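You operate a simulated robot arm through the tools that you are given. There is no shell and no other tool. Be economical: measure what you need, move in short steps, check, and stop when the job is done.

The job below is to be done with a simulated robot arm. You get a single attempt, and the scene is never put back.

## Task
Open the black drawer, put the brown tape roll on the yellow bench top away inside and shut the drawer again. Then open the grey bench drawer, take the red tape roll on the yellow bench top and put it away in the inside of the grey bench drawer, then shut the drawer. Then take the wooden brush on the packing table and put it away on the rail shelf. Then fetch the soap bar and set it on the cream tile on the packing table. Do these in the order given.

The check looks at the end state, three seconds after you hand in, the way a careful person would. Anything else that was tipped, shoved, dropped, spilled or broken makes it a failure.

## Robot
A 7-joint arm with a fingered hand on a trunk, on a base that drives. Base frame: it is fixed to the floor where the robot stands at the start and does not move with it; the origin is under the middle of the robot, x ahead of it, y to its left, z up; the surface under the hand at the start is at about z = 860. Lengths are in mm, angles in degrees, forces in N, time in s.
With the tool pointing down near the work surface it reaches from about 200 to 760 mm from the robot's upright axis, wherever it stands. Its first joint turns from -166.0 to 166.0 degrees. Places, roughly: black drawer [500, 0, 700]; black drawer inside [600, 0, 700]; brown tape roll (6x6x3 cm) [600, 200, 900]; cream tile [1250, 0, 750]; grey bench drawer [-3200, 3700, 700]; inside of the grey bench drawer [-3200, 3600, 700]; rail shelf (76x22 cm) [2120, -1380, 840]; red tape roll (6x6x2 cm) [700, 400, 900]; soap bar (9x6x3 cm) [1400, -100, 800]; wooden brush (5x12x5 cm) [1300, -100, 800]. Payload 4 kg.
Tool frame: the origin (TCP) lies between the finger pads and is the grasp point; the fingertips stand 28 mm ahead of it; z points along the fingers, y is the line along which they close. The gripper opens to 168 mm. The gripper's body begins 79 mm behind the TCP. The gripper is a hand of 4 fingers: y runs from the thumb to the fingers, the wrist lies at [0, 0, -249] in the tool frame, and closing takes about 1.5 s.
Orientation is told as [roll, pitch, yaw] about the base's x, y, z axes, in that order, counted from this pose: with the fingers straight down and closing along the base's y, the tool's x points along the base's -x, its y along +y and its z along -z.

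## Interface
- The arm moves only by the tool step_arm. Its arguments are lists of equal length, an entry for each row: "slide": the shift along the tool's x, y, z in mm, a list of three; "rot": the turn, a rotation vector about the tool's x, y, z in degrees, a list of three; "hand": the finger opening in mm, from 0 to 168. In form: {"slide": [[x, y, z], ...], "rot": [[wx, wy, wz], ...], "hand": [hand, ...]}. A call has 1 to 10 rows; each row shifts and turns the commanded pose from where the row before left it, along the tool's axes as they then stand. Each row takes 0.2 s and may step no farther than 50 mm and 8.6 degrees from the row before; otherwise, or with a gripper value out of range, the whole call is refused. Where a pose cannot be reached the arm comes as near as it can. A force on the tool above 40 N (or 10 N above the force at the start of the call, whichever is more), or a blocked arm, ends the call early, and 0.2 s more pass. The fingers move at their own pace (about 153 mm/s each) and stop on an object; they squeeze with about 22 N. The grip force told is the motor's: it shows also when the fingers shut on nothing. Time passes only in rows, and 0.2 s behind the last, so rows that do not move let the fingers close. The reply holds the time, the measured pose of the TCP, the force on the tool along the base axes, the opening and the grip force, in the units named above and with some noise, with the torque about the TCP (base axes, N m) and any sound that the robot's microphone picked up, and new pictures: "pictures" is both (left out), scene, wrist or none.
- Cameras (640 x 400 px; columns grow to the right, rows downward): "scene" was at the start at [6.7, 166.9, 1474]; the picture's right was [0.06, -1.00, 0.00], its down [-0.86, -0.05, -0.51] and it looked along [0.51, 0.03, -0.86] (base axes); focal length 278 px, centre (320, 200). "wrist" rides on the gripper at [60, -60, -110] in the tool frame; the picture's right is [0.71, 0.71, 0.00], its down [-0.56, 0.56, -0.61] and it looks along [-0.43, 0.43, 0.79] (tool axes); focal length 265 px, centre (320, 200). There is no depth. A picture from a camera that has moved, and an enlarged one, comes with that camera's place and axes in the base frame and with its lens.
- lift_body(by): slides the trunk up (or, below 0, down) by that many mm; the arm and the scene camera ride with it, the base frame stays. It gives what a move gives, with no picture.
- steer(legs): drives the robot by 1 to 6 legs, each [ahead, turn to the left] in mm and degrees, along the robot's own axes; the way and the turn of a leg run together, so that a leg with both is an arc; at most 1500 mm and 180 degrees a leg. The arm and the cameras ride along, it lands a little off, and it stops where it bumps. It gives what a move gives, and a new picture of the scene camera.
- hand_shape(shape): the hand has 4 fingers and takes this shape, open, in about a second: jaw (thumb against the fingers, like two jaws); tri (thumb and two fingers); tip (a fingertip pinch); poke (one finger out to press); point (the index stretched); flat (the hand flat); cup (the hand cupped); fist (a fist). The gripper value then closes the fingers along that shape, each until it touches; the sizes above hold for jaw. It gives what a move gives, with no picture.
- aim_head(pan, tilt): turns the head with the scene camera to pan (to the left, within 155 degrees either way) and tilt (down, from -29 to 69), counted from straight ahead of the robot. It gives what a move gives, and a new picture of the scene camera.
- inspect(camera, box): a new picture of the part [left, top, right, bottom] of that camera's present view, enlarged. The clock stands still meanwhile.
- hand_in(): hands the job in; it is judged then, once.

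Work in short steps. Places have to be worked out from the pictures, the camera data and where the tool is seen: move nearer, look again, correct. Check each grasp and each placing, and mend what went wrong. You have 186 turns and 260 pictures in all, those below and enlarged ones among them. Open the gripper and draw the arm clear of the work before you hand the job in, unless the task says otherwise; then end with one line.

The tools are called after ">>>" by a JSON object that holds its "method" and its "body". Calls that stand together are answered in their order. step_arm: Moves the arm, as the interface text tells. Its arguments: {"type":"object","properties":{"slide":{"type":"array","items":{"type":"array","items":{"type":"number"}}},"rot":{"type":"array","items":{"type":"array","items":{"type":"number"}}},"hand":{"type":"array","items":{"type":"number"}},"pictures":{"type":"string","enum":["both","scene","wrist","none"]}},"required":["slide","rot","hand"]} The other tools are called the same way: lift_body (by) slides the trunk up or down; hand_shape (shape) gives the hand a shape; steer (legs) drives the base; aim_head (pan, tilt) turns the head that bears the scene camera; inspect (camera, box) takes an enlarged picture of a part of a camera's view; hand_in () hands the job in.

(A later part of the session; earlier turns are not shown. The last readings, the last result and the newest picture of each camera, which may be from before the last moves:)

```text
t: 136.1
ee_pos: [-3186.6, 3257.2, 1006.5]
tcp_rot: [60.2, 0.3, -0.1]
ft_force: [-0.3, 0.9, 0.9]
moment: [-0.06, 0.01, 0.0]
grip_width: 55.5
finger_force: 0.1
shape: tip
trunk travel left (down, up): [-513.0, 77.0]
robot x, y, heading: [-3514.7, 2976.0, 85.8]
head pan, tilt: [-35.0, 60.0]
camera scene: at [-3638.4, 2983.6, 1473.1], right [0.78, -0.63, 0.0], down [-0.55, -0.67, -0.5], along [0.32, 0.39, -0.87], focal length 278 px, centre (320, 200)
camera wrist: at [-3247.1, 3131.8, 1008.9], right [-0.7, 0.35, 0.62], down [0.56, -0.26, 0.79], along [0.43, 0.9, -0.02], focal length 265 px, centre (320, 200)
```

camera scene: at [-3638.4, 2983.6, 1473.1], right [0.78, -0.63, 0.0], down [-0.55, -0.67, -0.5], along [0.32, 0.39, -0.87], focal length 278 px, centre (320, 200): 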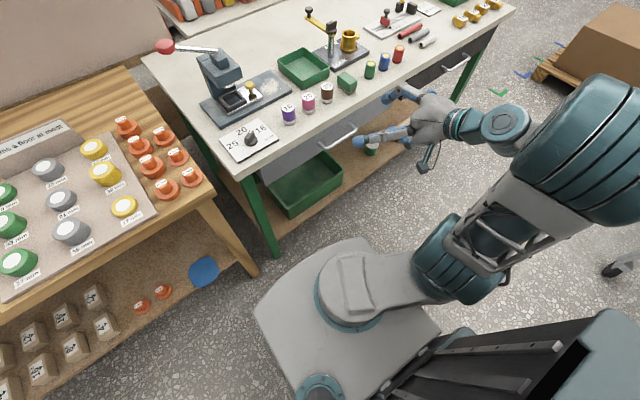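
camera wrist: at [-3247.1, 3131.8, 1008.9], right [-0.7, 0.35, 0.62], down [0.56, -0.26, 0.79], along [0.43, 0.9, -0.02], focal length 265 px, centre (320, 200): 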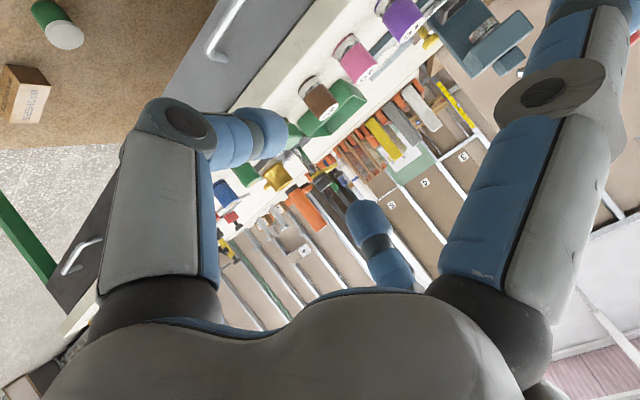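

I see the handle in both views, and small cylinders near the bench edge to be careful of. Zooming to triangulate.

>>> {"method": "inspect", "body": {"camera": "scene", "box": [280, 90, 408, 170]}}

>>> {"method": "inspect", "body": {"camera": "wrist", "box": [160, 0, 320, 100]}}

```text
5.00 times, centred on (344, 130) of scene
camera zoom: at [-3638.4, 2983.6, 1473.1], right [0.78, -0.63, 0.0], down [-0.55, -0.67, -0.5], along [0.32, 0.39, -0.87], focal length 1388 px, centre (200, 550)
```

zoom: 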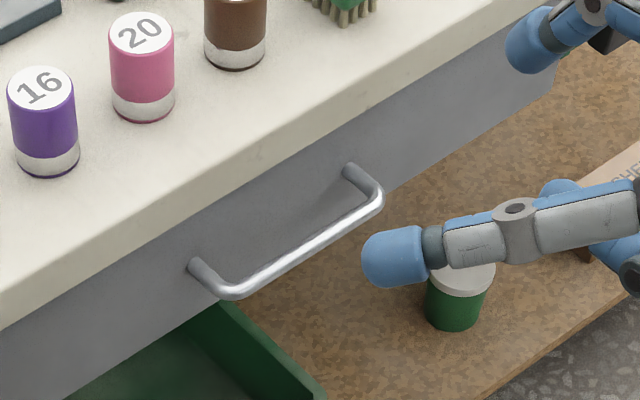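

```text
4.00 times, centred on (240, 50) of wrist
camera zoom: at [-3247.1, 3131.8, 1008.9], right [-0.7, 0.35, 0.62], down [0.56, -0.26, 0.79], along [0.43, 0.9, -0.02], focal length 1062 px, centre (640, 800)
```

zoom: 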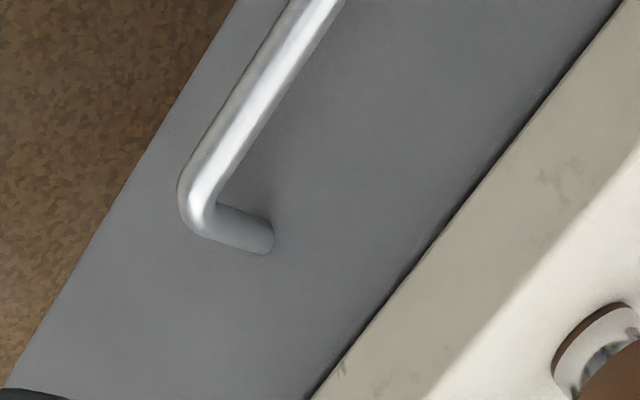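

The bar centre is at (-3168, 3444, 758), 131 mm long. Moving to 110 mm before it.

>>> {"method": "step_arm", "body": {"slide": [[-3.7, -24.3, 35.3], [-3.7, -24.3, 35.3], [-3.7, -24.3, 35.3], [-3.7, -24.3, 35.3], [-3.7, -24.3, 35.3]], "rot": [[0, 0, 0], [0, 0, 0], [0, 0, 0], [0, 0, 0], [0, 0, 0]], "hand": [58, 58, 58, 58, 58]}}

>>> {"method": "inspect", "body": {"camera": "scene", "box": [280, 90, 440, 190]}}

```text
t: 137.3
ee_pos: [-3167.1, 3355.3, 815.0]
tcp_rot: [60.2, 0.2, 0.0]
ft_force: [0.5, 0.1, -1.0]
moment: [0.0, -0.02, -0.06]
grip_width: 57.7
finger_force: 0.1
shape: tip
trunk travel left (down, up): [-513.0, 77.0]
robot x, y, heading: [-3515.3, 2978.4, 85.8]
head pan, tilt: [-35.0, 60.0]
camera scene: at [-3638.2, 2983.8, 1473.2], right [0.78, -0.63, 0.0], down [-0.55, -0.67, -0.5], along [0.32, 0.39, -0.87], focal length 278 px, centre (320, 200)
camera wrist: at [-3227.6, 3229.7, 816.7], right [-0.7, 0.35, 0.62], down [0.56, -0.26, 0.79], along [0.43, 0.9, -0.02], focal length 265 px, centre (320, 200)
```

scene: 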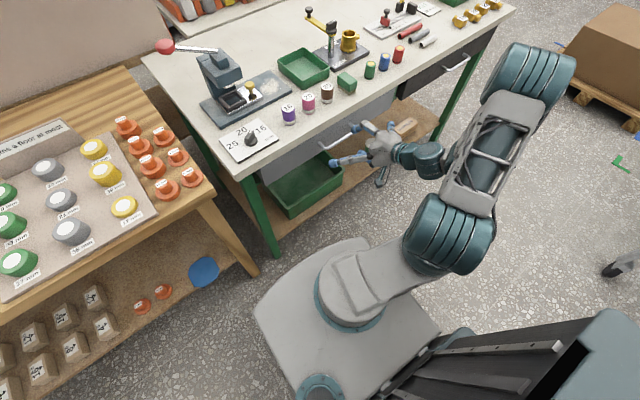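
wrist: 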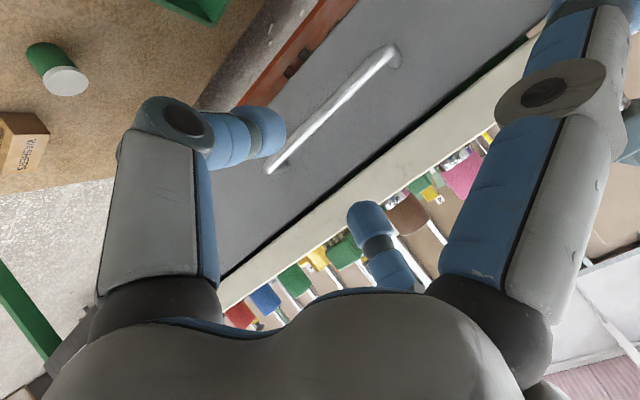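

```text
4.00 times, centred on (360, 140) of scene
camera zoom: at [-3638.2, 2983.8, 1473.2], right [0.78, -0.63, 0.0], down [-0.55, -0.67, -0.5], along [0.32, 0.39, -0.87], focal length 1110 px, centre (160, 440)
```

zoom: 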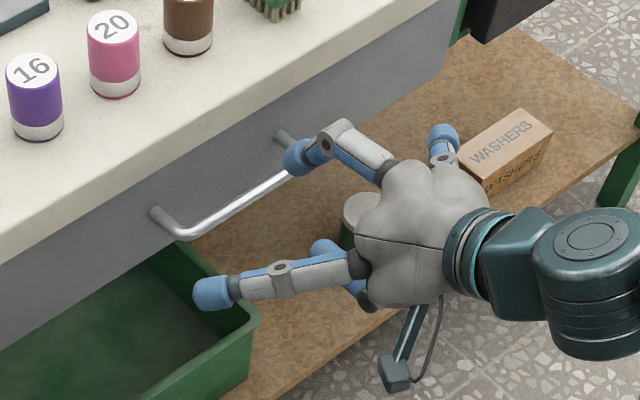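

Readings confirm the bar about 106 mm ahead. Advancing and closing.

>>> {"method": "step_arm", "body": {"slide": [[0, -1, 26.5], [0, -1, 26.5], [0, -1, 26.5], [0, -1, 24], [0, 0, 0], [0, 0, 0], [0, 0, 0], [0, 0, 0], [0, 0, 0]], "rot": [[0, 0, 0], [0, 0, 0], [0, 0, 0], [0, 0, 0], [0, 0, 0], [0, 0, 0], [0, 0, 0], [0, 0, 0], [0, 0, 0]], "hand": [58, 58, 58, 58, 0, 0, 0, 0, 0]}}

>>> {"method": "inspect", "body": {"camera": "scene", "box": [280, 90, 440, 190]}}

```text
t: 139.3
ee_pos: [-3170.9, 3438.5, 756.2]
tcp_rot: [60.1, 0.4, 0.2]
ft_force: [0.8, -0.8, -16.0]
moment: [-0.16, 0.03, 0.02]
grip_width: 8.4
finger_force: 21.9
shape: tip
trunk travel left (down, up): [-513.0, 77.0]
robot x, y, heading: [-3512.2, 2984.5, 85.8]
head pan, tilt: [-35.0, 60.0]
camera scene: at [-3637.4, 2984.8, 1473.1], right [0.78, -0.63, 0.0], down [-0.55, -0.67, -0.5], along [0.32, 0.39, -0.87], focal length 278 px, centre (320, 200)
camera wrist: at [-3231.2, 3313.5, 759.8], right [-0.7, 0.35, 0.62], down [0.56, -0.25, 0.79], along [0.43, 0.9, -0.02], focal length 265 px, centre (320, 200)
```

scene: 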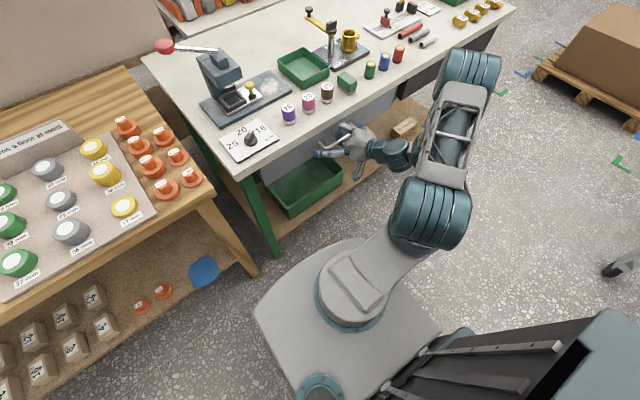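
wrist: 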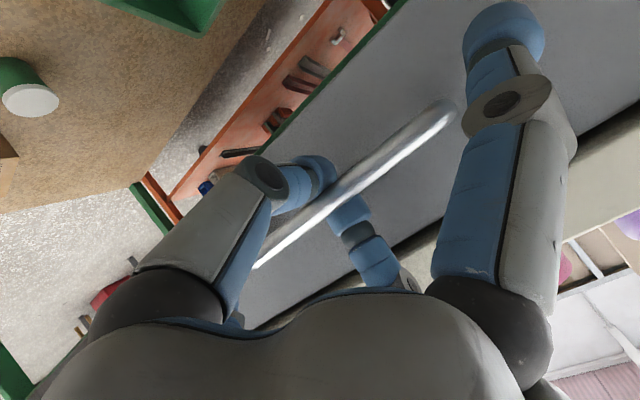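

```text
4.00 times, centred on (360, 140) of scene
camera zoom: at [-3637.4, 2984.8, 1473.1], right [0.78, -0.63, 0.0], down [-0.55, -0.67, -0.5], along [0.32, 0.39, -0.87], focal length 1110 px, centre (160, 440)
```

zoom: 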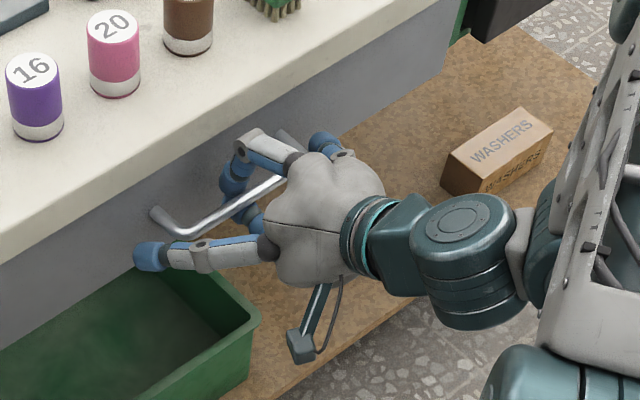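

Gripped. Pulling the drawer open about 200 mm, then release and retreat.

>>> {"method": "step_arm", "body": {"slide": [[0, -10, -17.3], [0, -10, -17.3], [0, -10, -17.3], [0, -10, -17.3], [0, -10, -17.3], [0, -10, -17.3], [0, -10, -17.3], [0, -10, -17.3], [0, -10, -17.3], [0, -10, -17.3]], "rot": [[0, 0, 0], [0, 0, 0], [0, 0, 0], [0, 0, 0], [0, 0, 0], [0, 0, 0], [0, 0, 0], [0, 0, 0], [0, 0, 0], [0, 0, 0]], "hand": [0, 0, 0, 0, 0, 0, 0, 0, 0, 0], "pictures": "scene"}}

```text
t: 141.5
ee_pos: [-3167.3, 3236.2, 756.4]
tcp_rot: [60.2, 0.2, -0.1]
ft_force: [-10.8, -2.7, -11.8]
moment: [-0.1, -0.01, 0.14]
grip_width: 7.8
finger_force: 21.9
shape: tip
trunk travel left (down, up): [-513.0, 77.0]
robot x, y, heading: [-3515.4, 2979.3, 85.9]
head pan, tilt: [-35.0, 60.0]
camera scene: at [-3638.8, 2983.8, 1473.1], right [0.77, -0.63, 0.0], down [-0.55, -0.67, -0.5], along [0.32, 0.39, -0.87], focal length 278 px, centre (320, 200)
```

scene: 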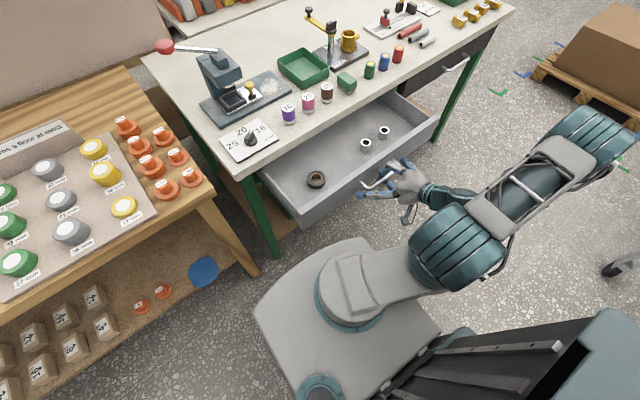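

The drawer is open; it holds a dark tape and two small bushings, with plenty of space. Release, retreat and raise.

>>> {"method": "step_arm", "body": {"slide": [[0, 0, 0], [0, 0, 0], [0, 0, -20], [0, 0, -30], [0, 0, -40], [0, 0, -10]], "rot": [[0, 0, 0], [0, 0, 0], [0, 0, 0], [0, 0, 0], [0, 0, 0], [0, 0, 0]], "hand": [55, 55, 55, 55, 55, 55], "pictures": "none"}}

>>> {"method": "step_arm", "body": {"slide": [[0, 26, -15], [0, 23, -19], [0, 20, -22], [0, 17, -25], [0, 13, -27], [0, 9, -29], [0, 5, -29.6]], "rot": [[8.6, 0, 0], [8.6, 0, 0], [8.6, 0, 0], [8.6, 0, 0], [8.6, 0, 0], [8.6, 0, 0], [8.6, 0, 0]], "hand": [55, 55, 55, 55, 55, 55, 55], "pictures": "scene"}}

>>> {"method": "inspect", "body": {"camera": "scene", "box": [220, 70, 476, 230]}}

```text
t: 142.9
ee_pos: [-3169.7, 3153.4, 805.4]
tcp_rot: [60.3, 0.3, 0.1]
ft_force: [0.1, -0.7, 1.0]
moment: [0.02, 0.02, 0.05]
grip_width: 54.8
finger_force: 0.1
shape: tip
trunk travel left (down, up): [-513.0, 77.0]
robot x, y, heading: [-3509.4, 2980.4, 86.1]
head pan, tilt: [-35.0, 60.0]
```

```text
t: 144.5
ee_pos: [-3167.6, 3152.6, 1014.4]
tcp_rot: [0.1, 0.3, 0.0]
ft_force: [-0.6, -0.5, -0.7]
moment: [0.0, 0.01, 0.0]
grip_width: 55.0
finger_force: 0.0
shape: tip
trunk travel left (down, up): [-513.0, 77.0]
robot x, y, heading: [-3512.0, 2978.4, 86.0]
head pan, tilt: [-35.0, 60.0]
camera scene: at [-3638.6, 2984.0, 1473.1], right [0.78, -0.63, 0.0], down [-0.55, -0.67, -0.5], along [0.32, 0.39, -0.87], focal length 278 px, centre (320, 200)
```

scene: 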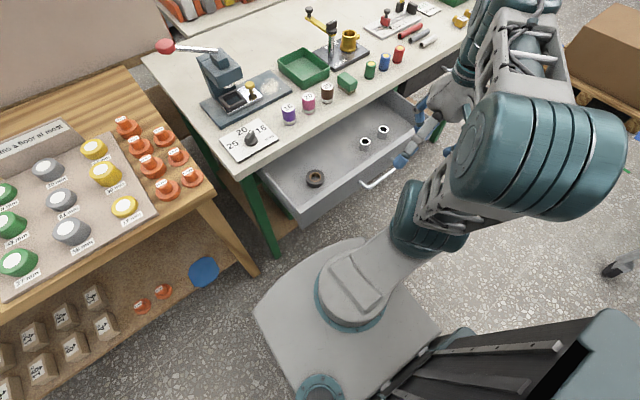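

```text
2.50 times, centred on (348, 150) of scene
camera zoom: at [-3638.6, 2984.0, 1473.1], right [0.78, -0.63, 0.0], down [-0.55, -0.67, -0.5], along [0.32, 0.39, -0.87], focal length 694 px, centre (250, 325)
```

zoom: 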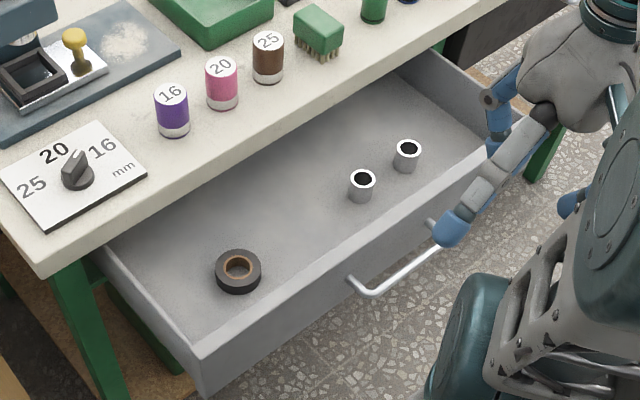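

Space between the dark tape and the bushings, around (-3208, 3380), is free for the red tape. I'll go back to the jaw shape, tuck the arm ahead, and drive back.

>>> {"method": "hand_shape", "body": {"shape": "jaw"}}

>>> {"method": "step_arm", "body": {"slide": [[33.5, 28.5, -6.7], [33.5, 28.5, -6.7], [33.5, 28.5, -6.7], [33.5, 28.5, -6.7], [33.5, 28.5, -6.7], [33.5, 28.5, -6.7], [33.5, 28.5, -6.7], [33.5, 28.5, -6.7], [33.5, 28.5, -6.7], [33.5, 28.5, -6.7]], "rot": [[0, 0, 0], [0, 0, 0], [0, 0, 0], [0, 0, 0], [0, 0, 0], [0, 0, 0], [0, 0, 0], [0, 0, 0], [0, 0, 0], [0, 0, 0]], "hand": [90, 90, 90, 90, 90, 90, 90, 90, 90, 90], "pictures": "none"}}

>>> {"method": "aim_head", "body": {"pan": 0, "tilt": 35}}

>>> {"method": "steer", "body": {"legs": [[0, -86], [705, 0], [0, -90]]}}

```text
t: 145.4
ee_pos: [-3168.9, 3152.6, 1012.3]
tcp_rot: [0.2, 0.3, -0.1]
ft_force: [-0.5, 0.0, -0.2]
moment: [0.01, 0.0, -0.01]
grip_width: 167.8
finger_force: 0.1
shape: jaw
trunk travel left (down, up): [-513.0, 77.0]
robot x, y, heading: [-3514.8, 2975.6, 85.8]
head pan, tilt: [-35.0, 60.0]
```

```text
t: 147.6
ee_pos: [-3504.7, 3427.1, 1080.5]
tcp_rot: [0.2, 0.4, 0.2]
ft_force: [-0.1, -0.5, 0.1]
moment: [0.07, 0.03, -0.04]
grip_width: 90.3
finger_force: 0.1
shape: jaw
out of reach, approached as far as the arm can: row 10
trunk travel left (down, up): [-513.0, 77.0]
robot x, y, heading: [-3514.8, 2984.6, 85.7]
head pan, tilt: [-35.0, 60.0]
```

```text
t: 148.6
ee_pos: [-3504.7, 3427.9, 1079.9]
tcp_rot: [0.2, 0.3, 0.0]
ft_force: [-0.6, 0.6, 0.2]
moment: [-0.02, 0.03, -0.01]
grip_width: 90.4
finger_force: 0.0
shape: jaw
trunk travel left (down, up): [-513.0, 77.0]
robot x, y, heading: [-3510.4, 2978.0, 85.9]
head pan, tilt: [0.0, 35.0]
camera scene: at [-3674.3, 3019.9, 1507.3], right [1.0, -0.07, 0.0], down [-0.04, -0.57, -0.82], along [0.06, 0.82, -0.57], focal length 278 px, centre (320, 200)
```

scene: 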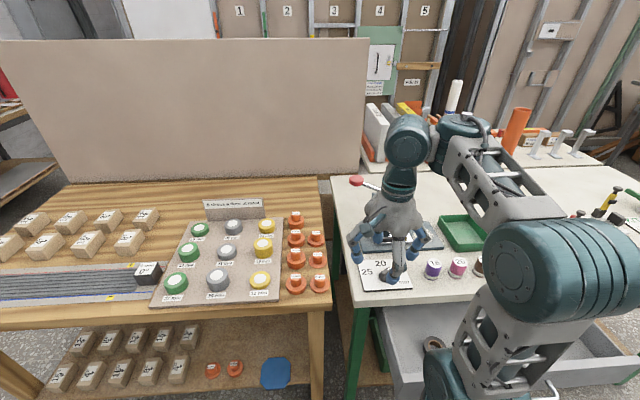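

```text
t: 160.0
ee_pos: [-2801.9, 2527.7, 1080.7]
tcp_rot: [0.1, 0.3, -177.4]
ft_force: [0.8, 0.6, -0.4]
moment: [-0.02, -0.03, 0.02]
grip_width: 90.4
finger_force: 0.2
shape: jaw
trunk travel left (down, up): [-513.0, 77.0]
robot x, y, heading: [-2813.7, 2975.4, -91.5]
head pan, tilt: [0.0, 35.0]
camera scene: at [-2652.5, 2944.5, 1507.4], right [-1.0, 0.03, 0.0], down [0.02, 0.57, -0.82], along [-0.02, -0.82, -0.57], focal length 278 px, centre (320, 200)
```

scene: 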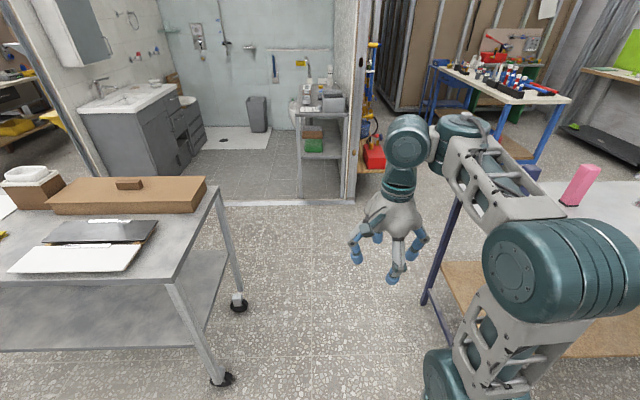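

Clear ahead. Continuing: south through the gap, then east.

>>> {"method": "steer", "body": {"legs": [[0, 1.5], [1500, 0], [0, 90], [1270, 0], [1270, 0]]}}

```text
t: 183.9
ee_pos: [168.8, 1584.8, 1079.7]
tcp_rot: [0.1, 0.4, -83.9]
ft_force: [0.3, 0.3, -0.5]
moment: [-0.01, -0.01, -0.01]
grip_width: 90.3
finger_force: 0.1
shape: jaw
trunk travel left (down, up): [-513.0, 77.0]
robot x, y, heading: [-275.4, 1546.2, 2.0]
head pan, tilt: [0.0, 35.0]
camera scene: at [-256.0, 1709.9, 1507.4], right [0.03, -1.0, 0.0], down [-0.57, -0.02, -0.82], along [0.82, 0.03, -0.57], focal length 278 px, centre (320, 200)
```

scene: 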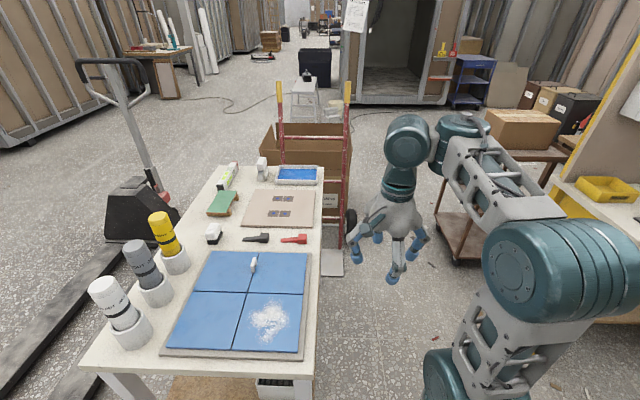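

On track. Driving back to the bench, a bit nearer to it for the red tape.

>>> {"method": "steer", "body": {"legs": [[0, -78], [1235, 0], [0, 76]]}}

>>> {"method": "aim_head", "body": {"pan": 0, "tilt": 60}}

```text
t: 197.0
ee_pos: [406.6, 317.1, 1081.8]
tcp_rot: [0.1, 0.3, -87.7]
ft_force: [0.4, -0.4, 0.4]
moment: [-0.03, 0.01, 0.02]
grip_width: 90.3
finger_force: 0.2
shape: jaw
trunk travel left (down, up): [-513.0, 77.0]
robot x, y, heading: [-44.1, 308.2, -2.0]
head pan, tilt: [0.0, 35.0]
camera scene: at [-9.8, 470.9, 1507.4], right [-0.03, -1.0, 0.0], down [-0.57, 0.02, -0.82], along [0.82, -0.03, -0.57], focal length 278 px, centre (320, 200)
```

scene: 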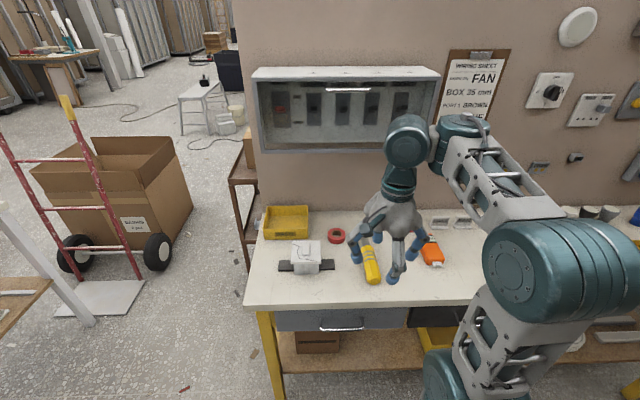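

```text
t: 197.9
ee_pos: [406.2, 317.7, 1081.1]
tcp_rot: [0.1, 0.2, -87.7]
ft_force: [0.2, 0.3, -0.2]
moment: [0.0, -0.03, -0.01]
grip_width: 90.5
finger_force: 0.0
shape: jaw
trunk travel left (down, up): [-513.0, 77.0]
robot x, y, heading: [-47.8, 308.1, -2.0]
head pan, tilt: [0.0, 60.0]
camera scene: at [-31.2, 471.5, 1473.1], right [-0.03, -1.0, 0.0], down [-0.87, 0.03, -0.5], along [0.5, -0.02, -0.87], focal length 278 px, centre (320, 200)
```

scene: 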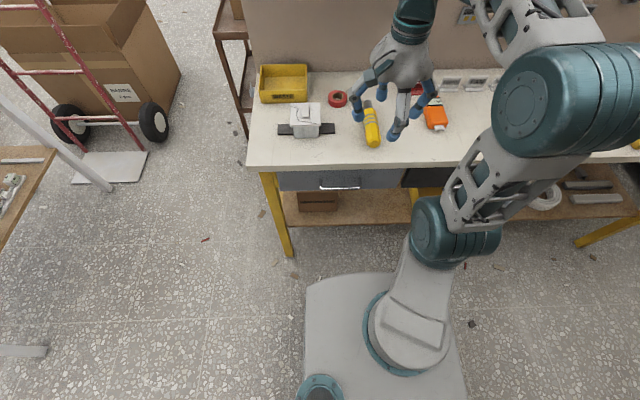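

Red tape at about (681, 388). Moving forward 90 mm and bringing the hand over it.

>>> {"method": "steer", "body": {"legs": [[90, 0]]}}

>>> {"method": "step_arm", "body": {"slide": [[12, 28, 0], [12, 28, 0], [12, 28, 0], [12, 28, 10], [12, 28, 10], [10, 15, 10]], "rot": [[0, 0, 0], [0, 0, 0], [0, 0, 0], [0, 0, 0], [0, 0, 0], [0, 0, 0]], "hand": [92, 92, 92, 92, 92, 92]}}

```text
t: 199.0
ee_pos: [495.4, 314.2, 1081.2]
tcp_rot: [0.1, 0.4, -87.8]
ft_force: [0.6, 0.7, -0.3]
moment: [-0.02, -0.03, 0.0]
grip_width: 90.4
finger_force: 0.1
shape: jaw
trunk travel left (down, up): [-513.0, 77.0]
robot x, y, heading: [45.3, 306.2, -1.6]
head pan, tilt: [0.0, 60.0]
camera scene: at [58.8, 468.3, 1473.1], right [-0.04, -1.0, 0.0], down [-0.87, 0.03, -0.5], along [0.5, -0.02, -0.87], focal length 278 px, centre (320, 200)
```

scene: 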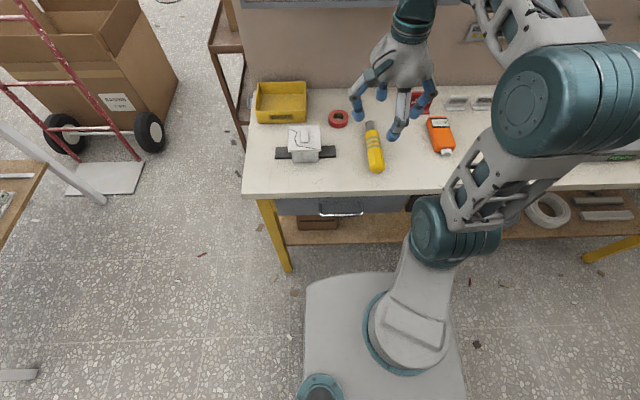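

```text
t: 200.4
ee_pos: [640.5, 385.6, 1050.8]
tcp_rot: [0.0, 0.3, -87.8]
ft_force: [0.2, -0.2, -0.2]
moment: [-0.01, 0.0, -0.01]
grip_width: 91.8
finger_force: 0.1
shape: jaw
out of reach, approached as far as the arm can: row 3
trunk travel left (down, up): [-513.0, 77.0]
robot x, y, heading: [49.7, 304.2, -1.8]
head pan, tilt: [0.0, 60.0]
camera scene: at [58.2, 468.5, 1473.1], right [-0.03, -1.0, 0.0], down [-0.87, 0.03, -0.5], along [0.5, -0.02, -0.87], focal length 278 px, centre (320, 200)
camera wrist: at [578.5, 443.3, 1161.8], right [0.68, 0.73, 0.0], down [0.58, -0.54, 0.61], along [0.45, -0.41, -0.79], focal length 265 px, centre (320, 200)
```

scene: 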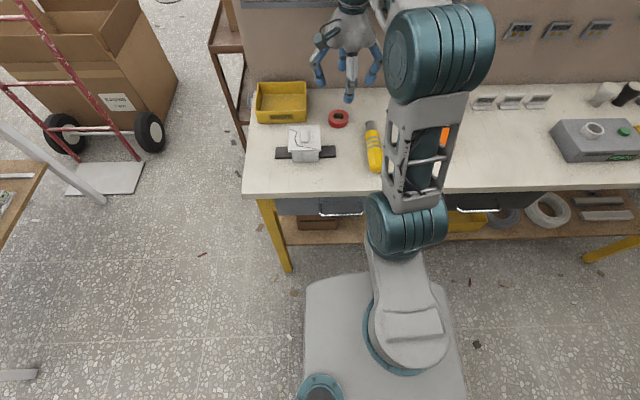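
wrist: 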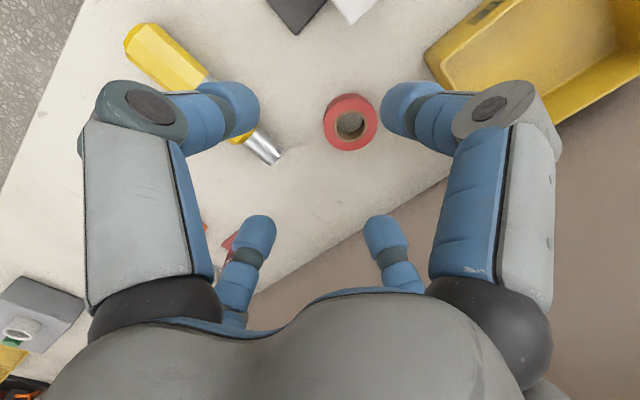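

The red tape is at about (682, 394). Aligning over it and descending.

>>> {"method": "step_arm", "body": {"slide": [[8, 42, 0], [0, 0, 40], [0, 0, 40], [0, 0, 40], [0, 0, 15]], "rot": [[0, 0, 0], [0, 0, 0], [0, 0, 0], [0, 0, 0], [0, 0, 0]], "hand": [92, 92, 92, 92, 92], "pictures": "wrist"}}

>>> {"method": "inspect", "body": {"camera": "scene", "box": [270, 50, 430, 150]}}

```text
t: 200.8
ee_pos: [658.1, 393.0, 1055.0]
tcp_rot: [-0.6, -0.2, -87.3]
ft_force: [-21.4, -9.2, -3.0]
moment: [1.03, -2.26, -0.07]
grip_width: 92.1
finger_force: 0.0
shape: jaw
out of reach, approached as far as the arm can: row 1
trunk travel left (down, up): [-513.0, 77.0]
robot x, y, heading: [45.6, 304.7, -2.1]
head pan, tilt: [0.0, 60.0]
stopped in row 2: the force on the tool passed its limit at 53 N (the readings are from after the stop); the commanded pose is now the measured one
camera wrist: at [596.0, 451.5, 1165.6], right [0.67, 0.74, -0.01], down [0.59, -0.53, 0.61], along [0.45, -0.42, -0.79], focal length 265 px, centre (320, 200)
```

wrist: 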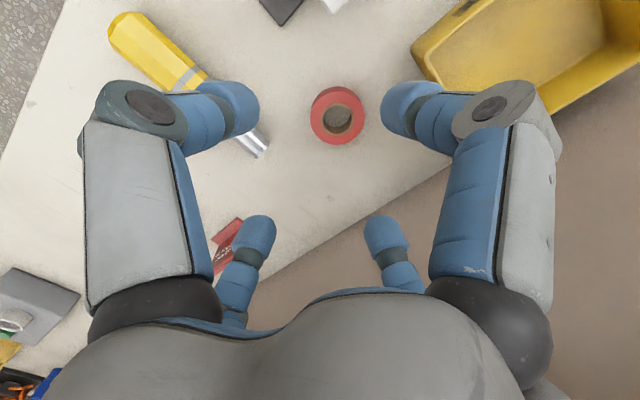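

```text
4.00 times, centred on (350, 100) of scene
camera zoom: at [47.0, 467.6, 1473.2], right [-0.03, -1.0, 0.0], down [-0.86, 0.03, -0.51], along [0.51, -0.02, -0.86], focal length 1110 px, centre (200, 600)
```

zoom: 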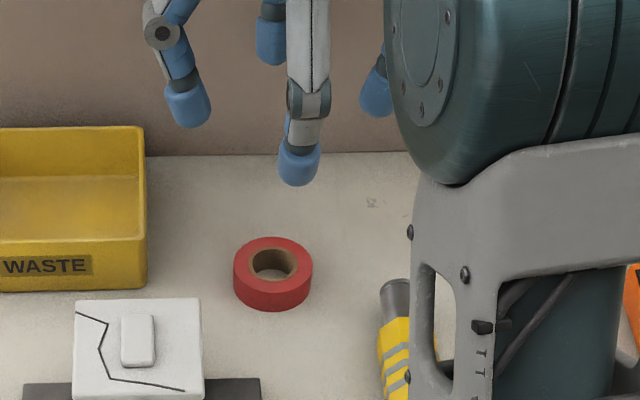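

The wrist touched the cabinet on the wall panel above. I'll back off, tilt the tool 10° so the wrist stays clear, and approach again.

>>> {"method": "step_arm", "body": {"slide": [[0, -20, 0], [0, -20, 0], [0, 0, 0], [0, 8.9, 41.7], [0, 8.9, 41.7], [0, 8.9, 41.7]], "rot": [[-3, 0, 0], [-3, 0, 0], [-4, 0, 0], [0, 0, 0], [0, 0, 0], [0, 0, 0]], "hand": [88, 88, 88, 88, 88, 88], "pictures": "wrist"}}

>>> {"method": "inspect", "body": {"camera": "scene", "box": [270, 0, 430, 150]}}

```text
t: 202.2
ee_pos: [672.6, 394.0, 929.9]
tcp_rot: [9.1, 0.0, -87.7]
ft_force: [0.3, -0.1, -0.2]
moment: [-0.01, 0.01, -0.01]
grip_width: 88.2
finger_force: 0.1
shape: jaw
trunk travel left (down, up): [-513.0, 77.0]
robot x, y, heading: [45.2, 306.6, -2.1]
head pan, tilt: [0.0, 60.0]
camera wrist: at [594.0, 450.1, 1027.9], right [0.67, 0.73, 0.11], down [0.48, -0.54, 0.7], along [0.57, -0.41, -0.71], focal length 265 px, centre (320, 200)
```

wrist: 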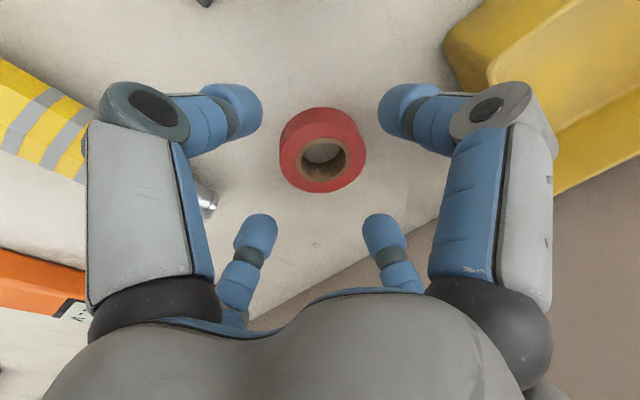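

```text
2.67 times, centred on (350, 75) of scene
camera zoom: at [57.9, 468.5, 1473.1], right [-0.04, -1.0, 0.0], down [-0.87, 0.03, -0.5], along [0.5, -0.02, -0.87], focal length 740 px, centre (240, 533)
```

zoom: 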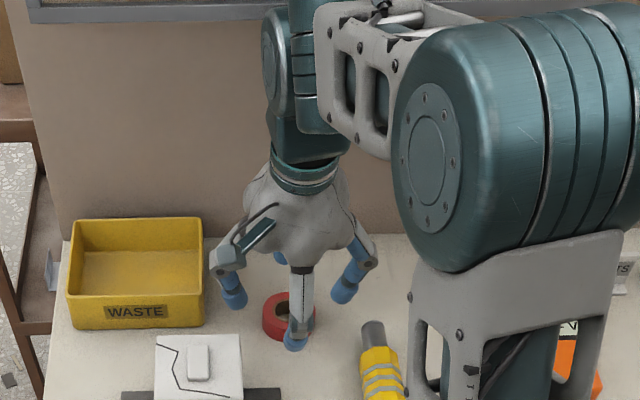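

Tape centre reads (685, 392). Final descent, then close.

>>> {"method": "step_arm", "body": {"slide": [[-2, 4, 18], [0, 2, 16]], "rot": [[0, 0, 0], [0, 0, 0]], "hand": [88, 88], "pictures": "wrist"}}

>>> {"method": "inspect", "body": {"camera": "scene", "box": [290, 60, 418, 140]}}

```text
t: 202.8
ee_pos: [683.2, 391.9, 897.1]
tcp_rot: [9.2, -0.1, -87.7]
ft_force: [-2.0, -0.8, 8.8]
moment: [-0.01, 0.45, 0.01]
grip_width: 88.6
finger_force: 0.0
shape: jaw
trunk travel left (down, up): [-513.0, 77.0]
robot x, y, heading: [46.9, 305.0, -1.9]
head pan, tilt: [0.0, 60.0]
camera wrist: at [603.9, 449.6, 996.2], right [0.67, 0.74, 0.11], down [0.47, -0.54, 0.7], along [0.57, -0.41, -0.71], focal length 265 px, centre (320, 200)
```

wrist: 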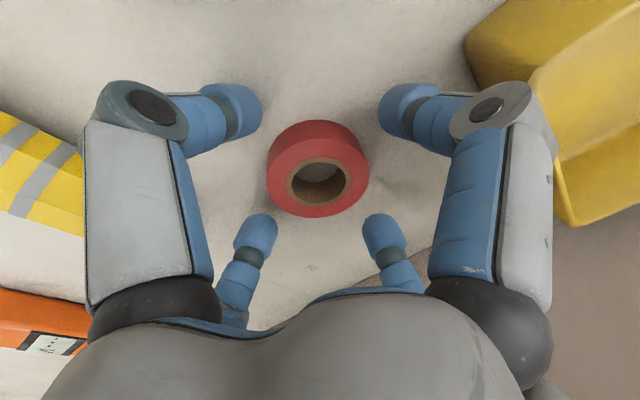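

```text
5.00 times, centred on (354, 100) of scene
camera zoom: at [56.4, 468.2, 1473.4], right [-0.04, -1.0, 0.0], down [-0.86, 0.03, -0.5], along [0.5, -0.02, -0.87], focal length 1388 px, centre (150, 700)
```

zoom: 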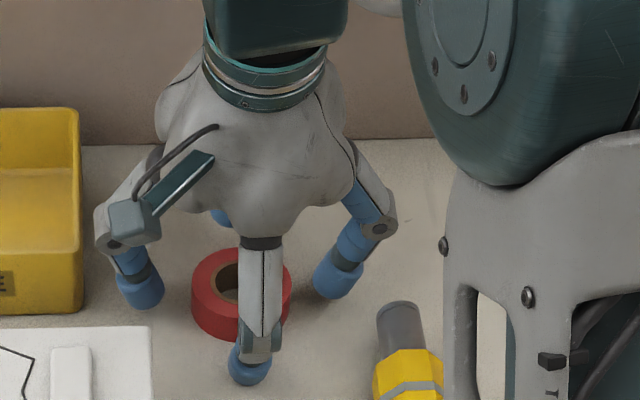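

The thumb just touches the bench. Raising 2 mm and closing.

>>> {"method": "step_arm", "body": {"slide": [[0, 0, -2], [0, 0, 0], [0, 0, 0], [0, 0, 0], [0, 0, 0], [0, 0, 0]], "rot": [[0, 0, 0], [0, 0, 0], [0, 0, 0], [0, 0, 0], [0, 0, 0], [0, 0, 0]], "hand": [80, 25, 25, 25, 25, 25], "pictures": "wrist"}}

>>> {"method": "inspect", "body": {"camera": "scene", "box": [290, 60, 418, 140]}}

```text
t: 204.2
ee_pos: [683.6, 391.1, 900.2]
tcp_rot: [9.2, -0.1, -87.6]
ft_force: [2.2, 0.3, 6.2]
moment: [0.06, -0.33, -0.03]
grip_width: 52.0
finger_force: 22.4
shape: jaw
trunk travel left (down, up): [-513.0, 77.0]
robot x, y, heading: [44.3, 311.1, -2.0]
head pan, tilt: [0.0, 60.0]
camera wrist: at [604.8, 449.3, 998.3], right [0.67, 0.74, 0.11], down [0.48, -0.54, 0.7], along [0.57, -0.41, -0.71], focal length 265 px, centre (320, 200)
```

wrist: 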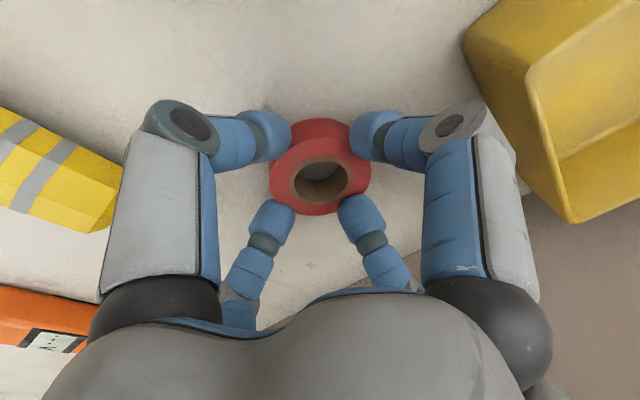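

```text
5.00 times, centred on (354, 100) of scene
camera zoom: at [57.3, 468.4, 1473.1], right [-0.04, -1.0, 0.0], down [-0.87, 0.03, -0.5], along [0.5, -0.02, -0.87], focal length 1388 px, centre (150, 700)
```

zoom: 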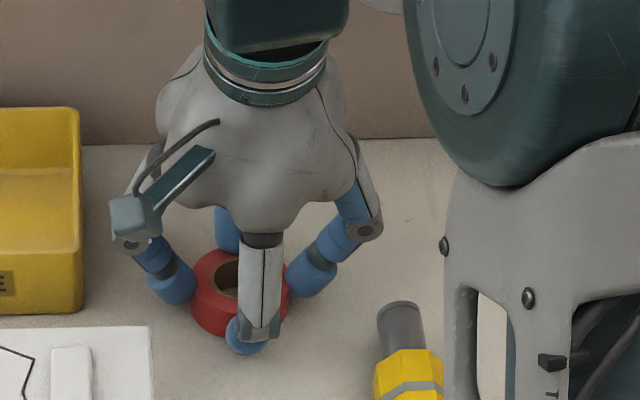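

All four fingers hold the ring. Lifting along the same line and drawing back to the travel pose.

>>> {"method": "step_arm", "body": {"slide": [[0, -8.9, -35], [0, -8.9, -40], [0, -15, -40], [-10, -40, -10], [-15, -40, -10], [-20, -40, -10], [-20, -30, -5], [-15, -10, 0]], "rot": [[0, 0, 0], [0, 0, 0], [0, 0, 0], [0, 0, 0], [3, 0, 0], [3, 0, 0], [3, 0, 0], [0, 0, 0]], "hand": [25, 25, 25, 25, 25, 25, 25, 25]}}

```text
t: 206.0
ee_pos: [475.5, 301.6, 1025.1]
tcp_rot: [0.0, 0.0, -87.7]
ft_force: [0.6, 0.8, 0.3]
moment: [0.03, -0.01, 0.0]
grip_width: 51.6
finger_force: 21.5
shape: jaw
trunk travel left (down, up): [-513.0, 77.0]
robot x, y, heading: [48.8, 304.4, -2.2]
head pan, tilt: [0.0, 60.0]
camera scene: at [57.7, 468.2, 1473.1], right [-0.04, -1.0, 0.0], down [-0.87, 0.03, -0.5], along [0.5, -0.02, -0.87], focal length 278 px, centre (320, 200)
camera wrist: at [412.6, 359.7, 1134.2], right [0.68, 0.73, 0.0], down [0.58, -0.53, 0.62], along [0.45, -0.42, -0.79], focal length 265 px, centre (320, 200)
```

scene: 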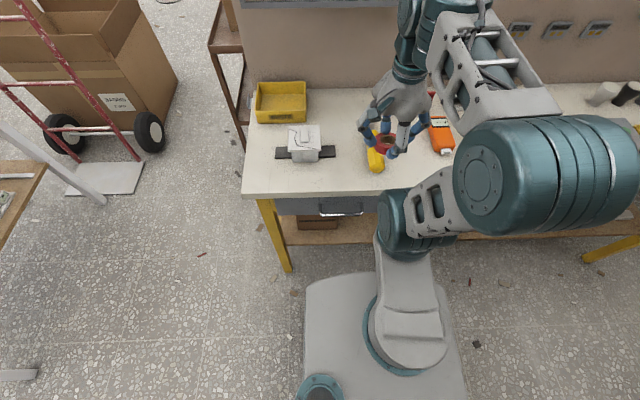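
wrist: 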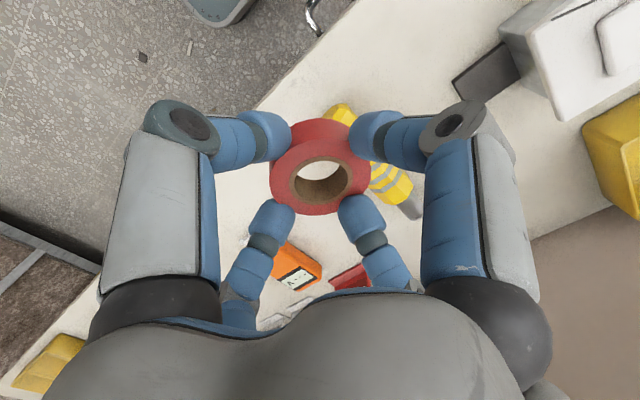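

Red tape is held securely. Raising a little and driving the same route back to the grey drawer.

>>> {"method": "step_arm", "body": {"slide": [[0, 0, -25], [0, 0, -25]], "rot": [[0, 0, 0], [0, 0, 0]], "hand": [25, 25], "pictures": "none"}}

>>> {"method": "aim_head", "body": {"pan": 0, "tilt": 35}}

>>> {"method": "steer", "body": {"legs": [[-100, 0], [0, 102], [1150, 0], [0, 80]]}}

```text
t: 206.6
ee_pos: [476.8, 301.2, 1075.5]
tcp_rot: [0.2, 0.0, -87.7]
ft_force: [0.6, 0.2, -0.9]
moment: [0.01, -0.02, 0.0]
grip_width: 51.5
finger_force: 21.6
shape: jaw
trunk travel left (down, up): [-513.0, 77.0]
robot x, y, heading: [45.1, 306.8, -2.1]
head pan, tilt: [0.0, 60.0]
```

```text
t: 207.5
ee_pos: [476.2, 302.2, 1074.9]
tcp_rot: [0.1, -0.1, -87.7]
ft_force: [-0.3, -0.7, -0.2]
moment: [0.03, -0.01, 0.0]
grip_width: 51.7
finger_force: 21.3
shape: jaw
trunk travel left (down, up): [-513.0, 77.0]
robot x, y, heading: [48.6, 307.1, -2.0]
head pan, tilt: [0.0, 35.0]
camera scene: at [79.1, 467.6, 1507.3], right [-0.04, -1.0, 0.0], down [-0.57, 0.02, -0.82], along [0.82, -0.03, -0.57], focal length 278 px, centre (320, 200)
```

scene: 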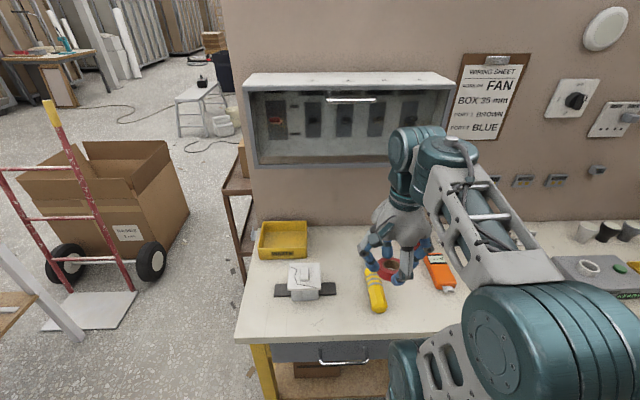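

```text
t: 221.8
ee_pos: [-681.4, 1428.8, 1074.6]
tcp_rot: [0.2, -0.2, 95.3]
ft_force: [-0.3, 0.6, -0.4]
moment: [0.0, 0.01, -0.06]
grip_width: 51.0
finger_force: 22.3
shape: jaw
trunk travel left (down, up): [-513.0, 77.0]
robot x, y, heading: [-254.6, 1447.9, -179.1]
head pan, tilt: [0.0, 35.0]
camera scene: at [-279.2, 1284.3, 1507.4], right [-0.02, 1.0, 0.0], down [0.57, 0.01, -0.82], along [-0.82, -0.01, -0.57], focal length 278 px, centre (320, 200)
```

scene: 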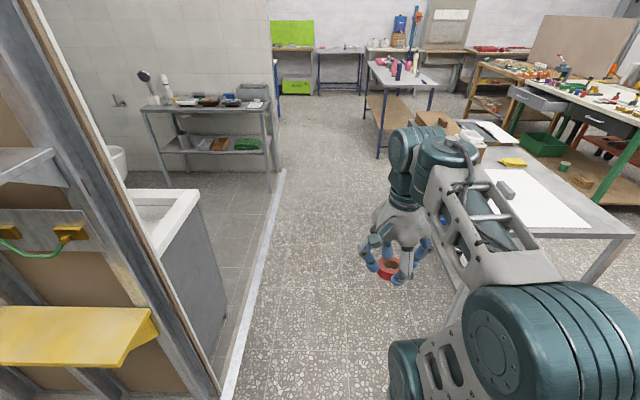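

Continuing west, then north.

>>> {"method": "steer", "body": {"legs": [[1280, 0], [1275, 0], [0, -91.5], [1500, 0], [60, 0]]}}

```text
t: 245.8
ee_pos: [-2669.9, 3394.1, 1074.5]
tcp_rot: [0.1, -0.2, 0.8]
ft_force: [0.1, 0.7, -0.6]
moment: [0.0, 0.01, -0.01]
grip_width: 51.2
finger_force: 22.2
shape: jaw
trunk travel left (down, up): [-513.0, 77.0]
robot x, y, heading: [-2683.4, 2959.1, 86.4]
head pan, tilt: [0.0, 35.0]
camera scene: at [-2845.3, 3002.8, 1507.3], right [1.0, -0.06, 0.0], down [-0.03, -0.57, -0.82], along [0.05, 0.82, -0.57], focal length 278 px, centre (320, 200)
```

scene: 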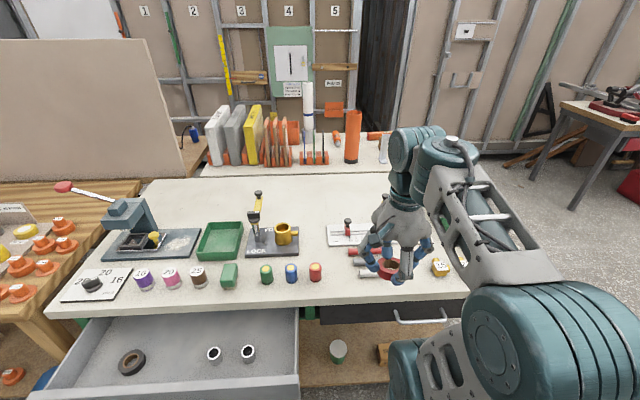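

The open drawer is in view. I'll pass in front of its handle with margin, then face the bench.

>>> {"method": "steer", "body": {"legs": [[0, 96.6], [830, 0], [0, -94]]}}

>>> {"method": "aim_head", "body": {"pan": -35, "tilt": 60}}

```text
t: 258.3
ee_pos: [-3504.4, 3361.4, 1074.7]
tcp_rot: [-0.1, -0.1, 1.2]
ft_force: [-1.6, 0.2, -1.0]
moment: [0.0, -0.01, 0.01]
grip_width: 50.7
finger_force: 21.9
shape: jaw
trunk travel left (down, up): [-513.0, 77.0]
robot x, y, heading: [-3512.1, 2932.8, 86.9]
head pan, tilt: [0.0, 35.0]
camera scene: at [-3677.6, 2968.8, 1507.4], right [1.0, -0.05, 0.0], down [-0.03, -0.57, -0.82], along [0.04, 0.82, -0.57], focal length 278 px, centre (320, 200)
```

scene: 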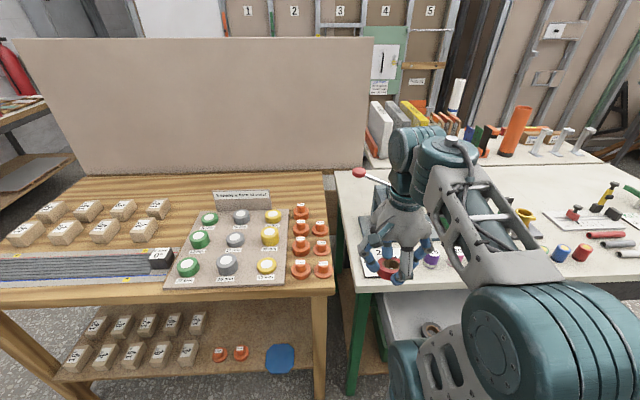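

```text
t: 259.3
ee_pos: [-3504.2, 3361.6, 1074.8]
tcp_rot: [0.0, -0.1, 1.1]
ft_force: [0.7, 0.1, -1.5]
moment: [0.0, -0.01, 0.01]
grip_width: 50.3
finger_force: 21.9
shape: jaw
trunk travel left (down, up): [-513.0, 77.0]
robot x, y, heading: [-3512.2, 2933.5, 87.0]
head pan, tilt: [-35.0, 60.0]
camera scene: at [-3641.4, 2933.4, 1473.1], right [0.79, -0.62, 0.0], down [-0.53, -0.68, -0.5], along [0.31, 0.39, -0.87], focal length 278 px, centre (320, 200)
```

scene: 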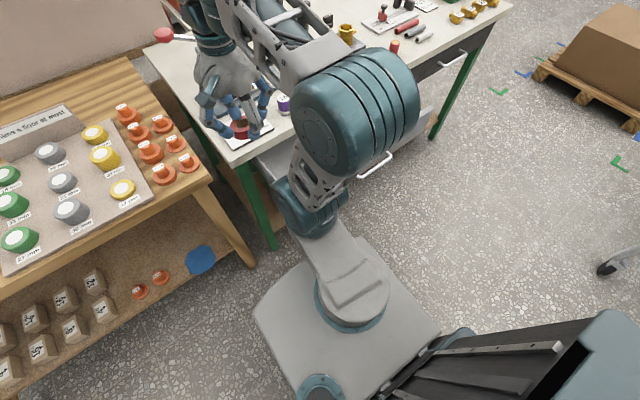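

Rotating the hand so its wide axis runs along the drawer, then moving over the free spot.

>>> {"method": "step_arm", "body": {"slide": [[0, 0, 0], [0, 0, 0], [0, 0, 0], [0, 0, 0], [0, 0, 0], [0, 0, 0], [0, 0, 0], [0, 0, 0], [0, 0, 0], [0, 0, 0]], "rot": [[0, 0, -8.6], [0, 0, -8.6], [0, 0, -8.6], [0, 0, -8.6], [0, 0, -8.6], [0, 0, -8.6], [0, 0, -8.6], [0, 0, -8.6], [0, 0, -8.6], [0, 0, -8.6]], "hand": [25, 25, 25, 25, 25, 25, 25, 25, 25, 25], "pictures": "none"}}

>>> {"method": "step_arm", "body": {"slide": [[0, 0, 0], [-2.5, -42.3, 8], [-2.5, -42.3, 8], [-2.5, -42.3, 8], [-2.5, -42.3, 8], [-2.5, -42.3, 8], [-2.5, -42.3, 8], [-2.5, -42.3, 8]], "rot": [[0, 0, -2.9], [0, 0, 0], [0, 0, 0], [0, 0, 0], [0, 0, 0], [0, 0, 0], [0, 0, 0], [0, 0, 0]], "hand": [25, 25, 25, 25, 25, 25, 25, 25]}}

```text
t: 261.5
ee_pos: [-3504.1, 3362.0, 1075.6]
tcp_rot: [-0.1, -0.1, 87.5]
ft_force: [-0.2, -0.2, -0.7]
moment: [0.0, -0.01, -0.01]
grip_width: 50.6
finger_force: 21.7
shape: jaw
trunk travel left (down, up): [-513.0, 77.0]
robot x, y, heading: [-3516.2, 2933.8, 86.9]
head pan, tilt: [-35.0, 60.0]
```

```text
t: 263.3
ee_pos: [-3210.0, 3383.5, 1020.8]
tcp_rot: [-0.1, 0.1, 90.2]
ft_force: [-0.2, 0.1, -0.4]
moment: [-0.02, 0.0, 0.01]
grip_width: 50.7
finger_force: 21.9
shape: jaw
trunk travel left (down, up): [-513.0, 77.0]
robot x, y, heading: [-3513.2, 2929.3, 86.9]
head pan, tilt: [-35.0, 60.0]
camera scene: at [-3640.7, 2933.5, 1473.1], right [0.79, -0.62, 0.0], down [-0.53, -0.68, -0.5], along [0.31, 0.39, -0.87], focal length 278 px, centre (320, 200)
camera wrist: at [-3149.7, 3322.6, 1130.6], right [-0.7, -0.71, 0.0], down [-0.56, 0.56, 0.61], along [-0.43, 0.43, -0.79], focal length 265 px, centre (320, 200)
```

scene: 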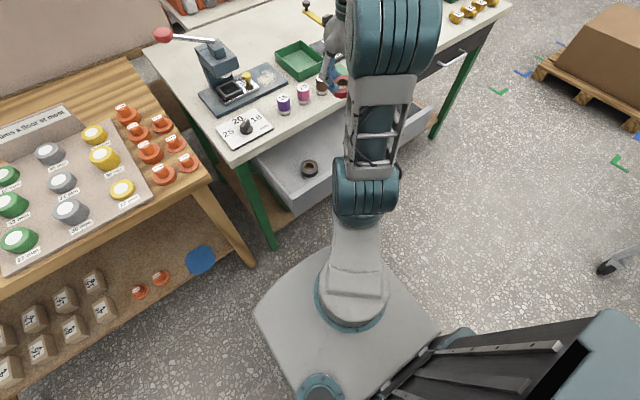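
wrist: 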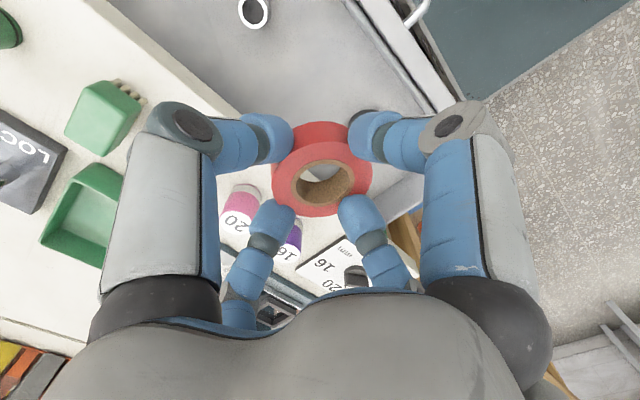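

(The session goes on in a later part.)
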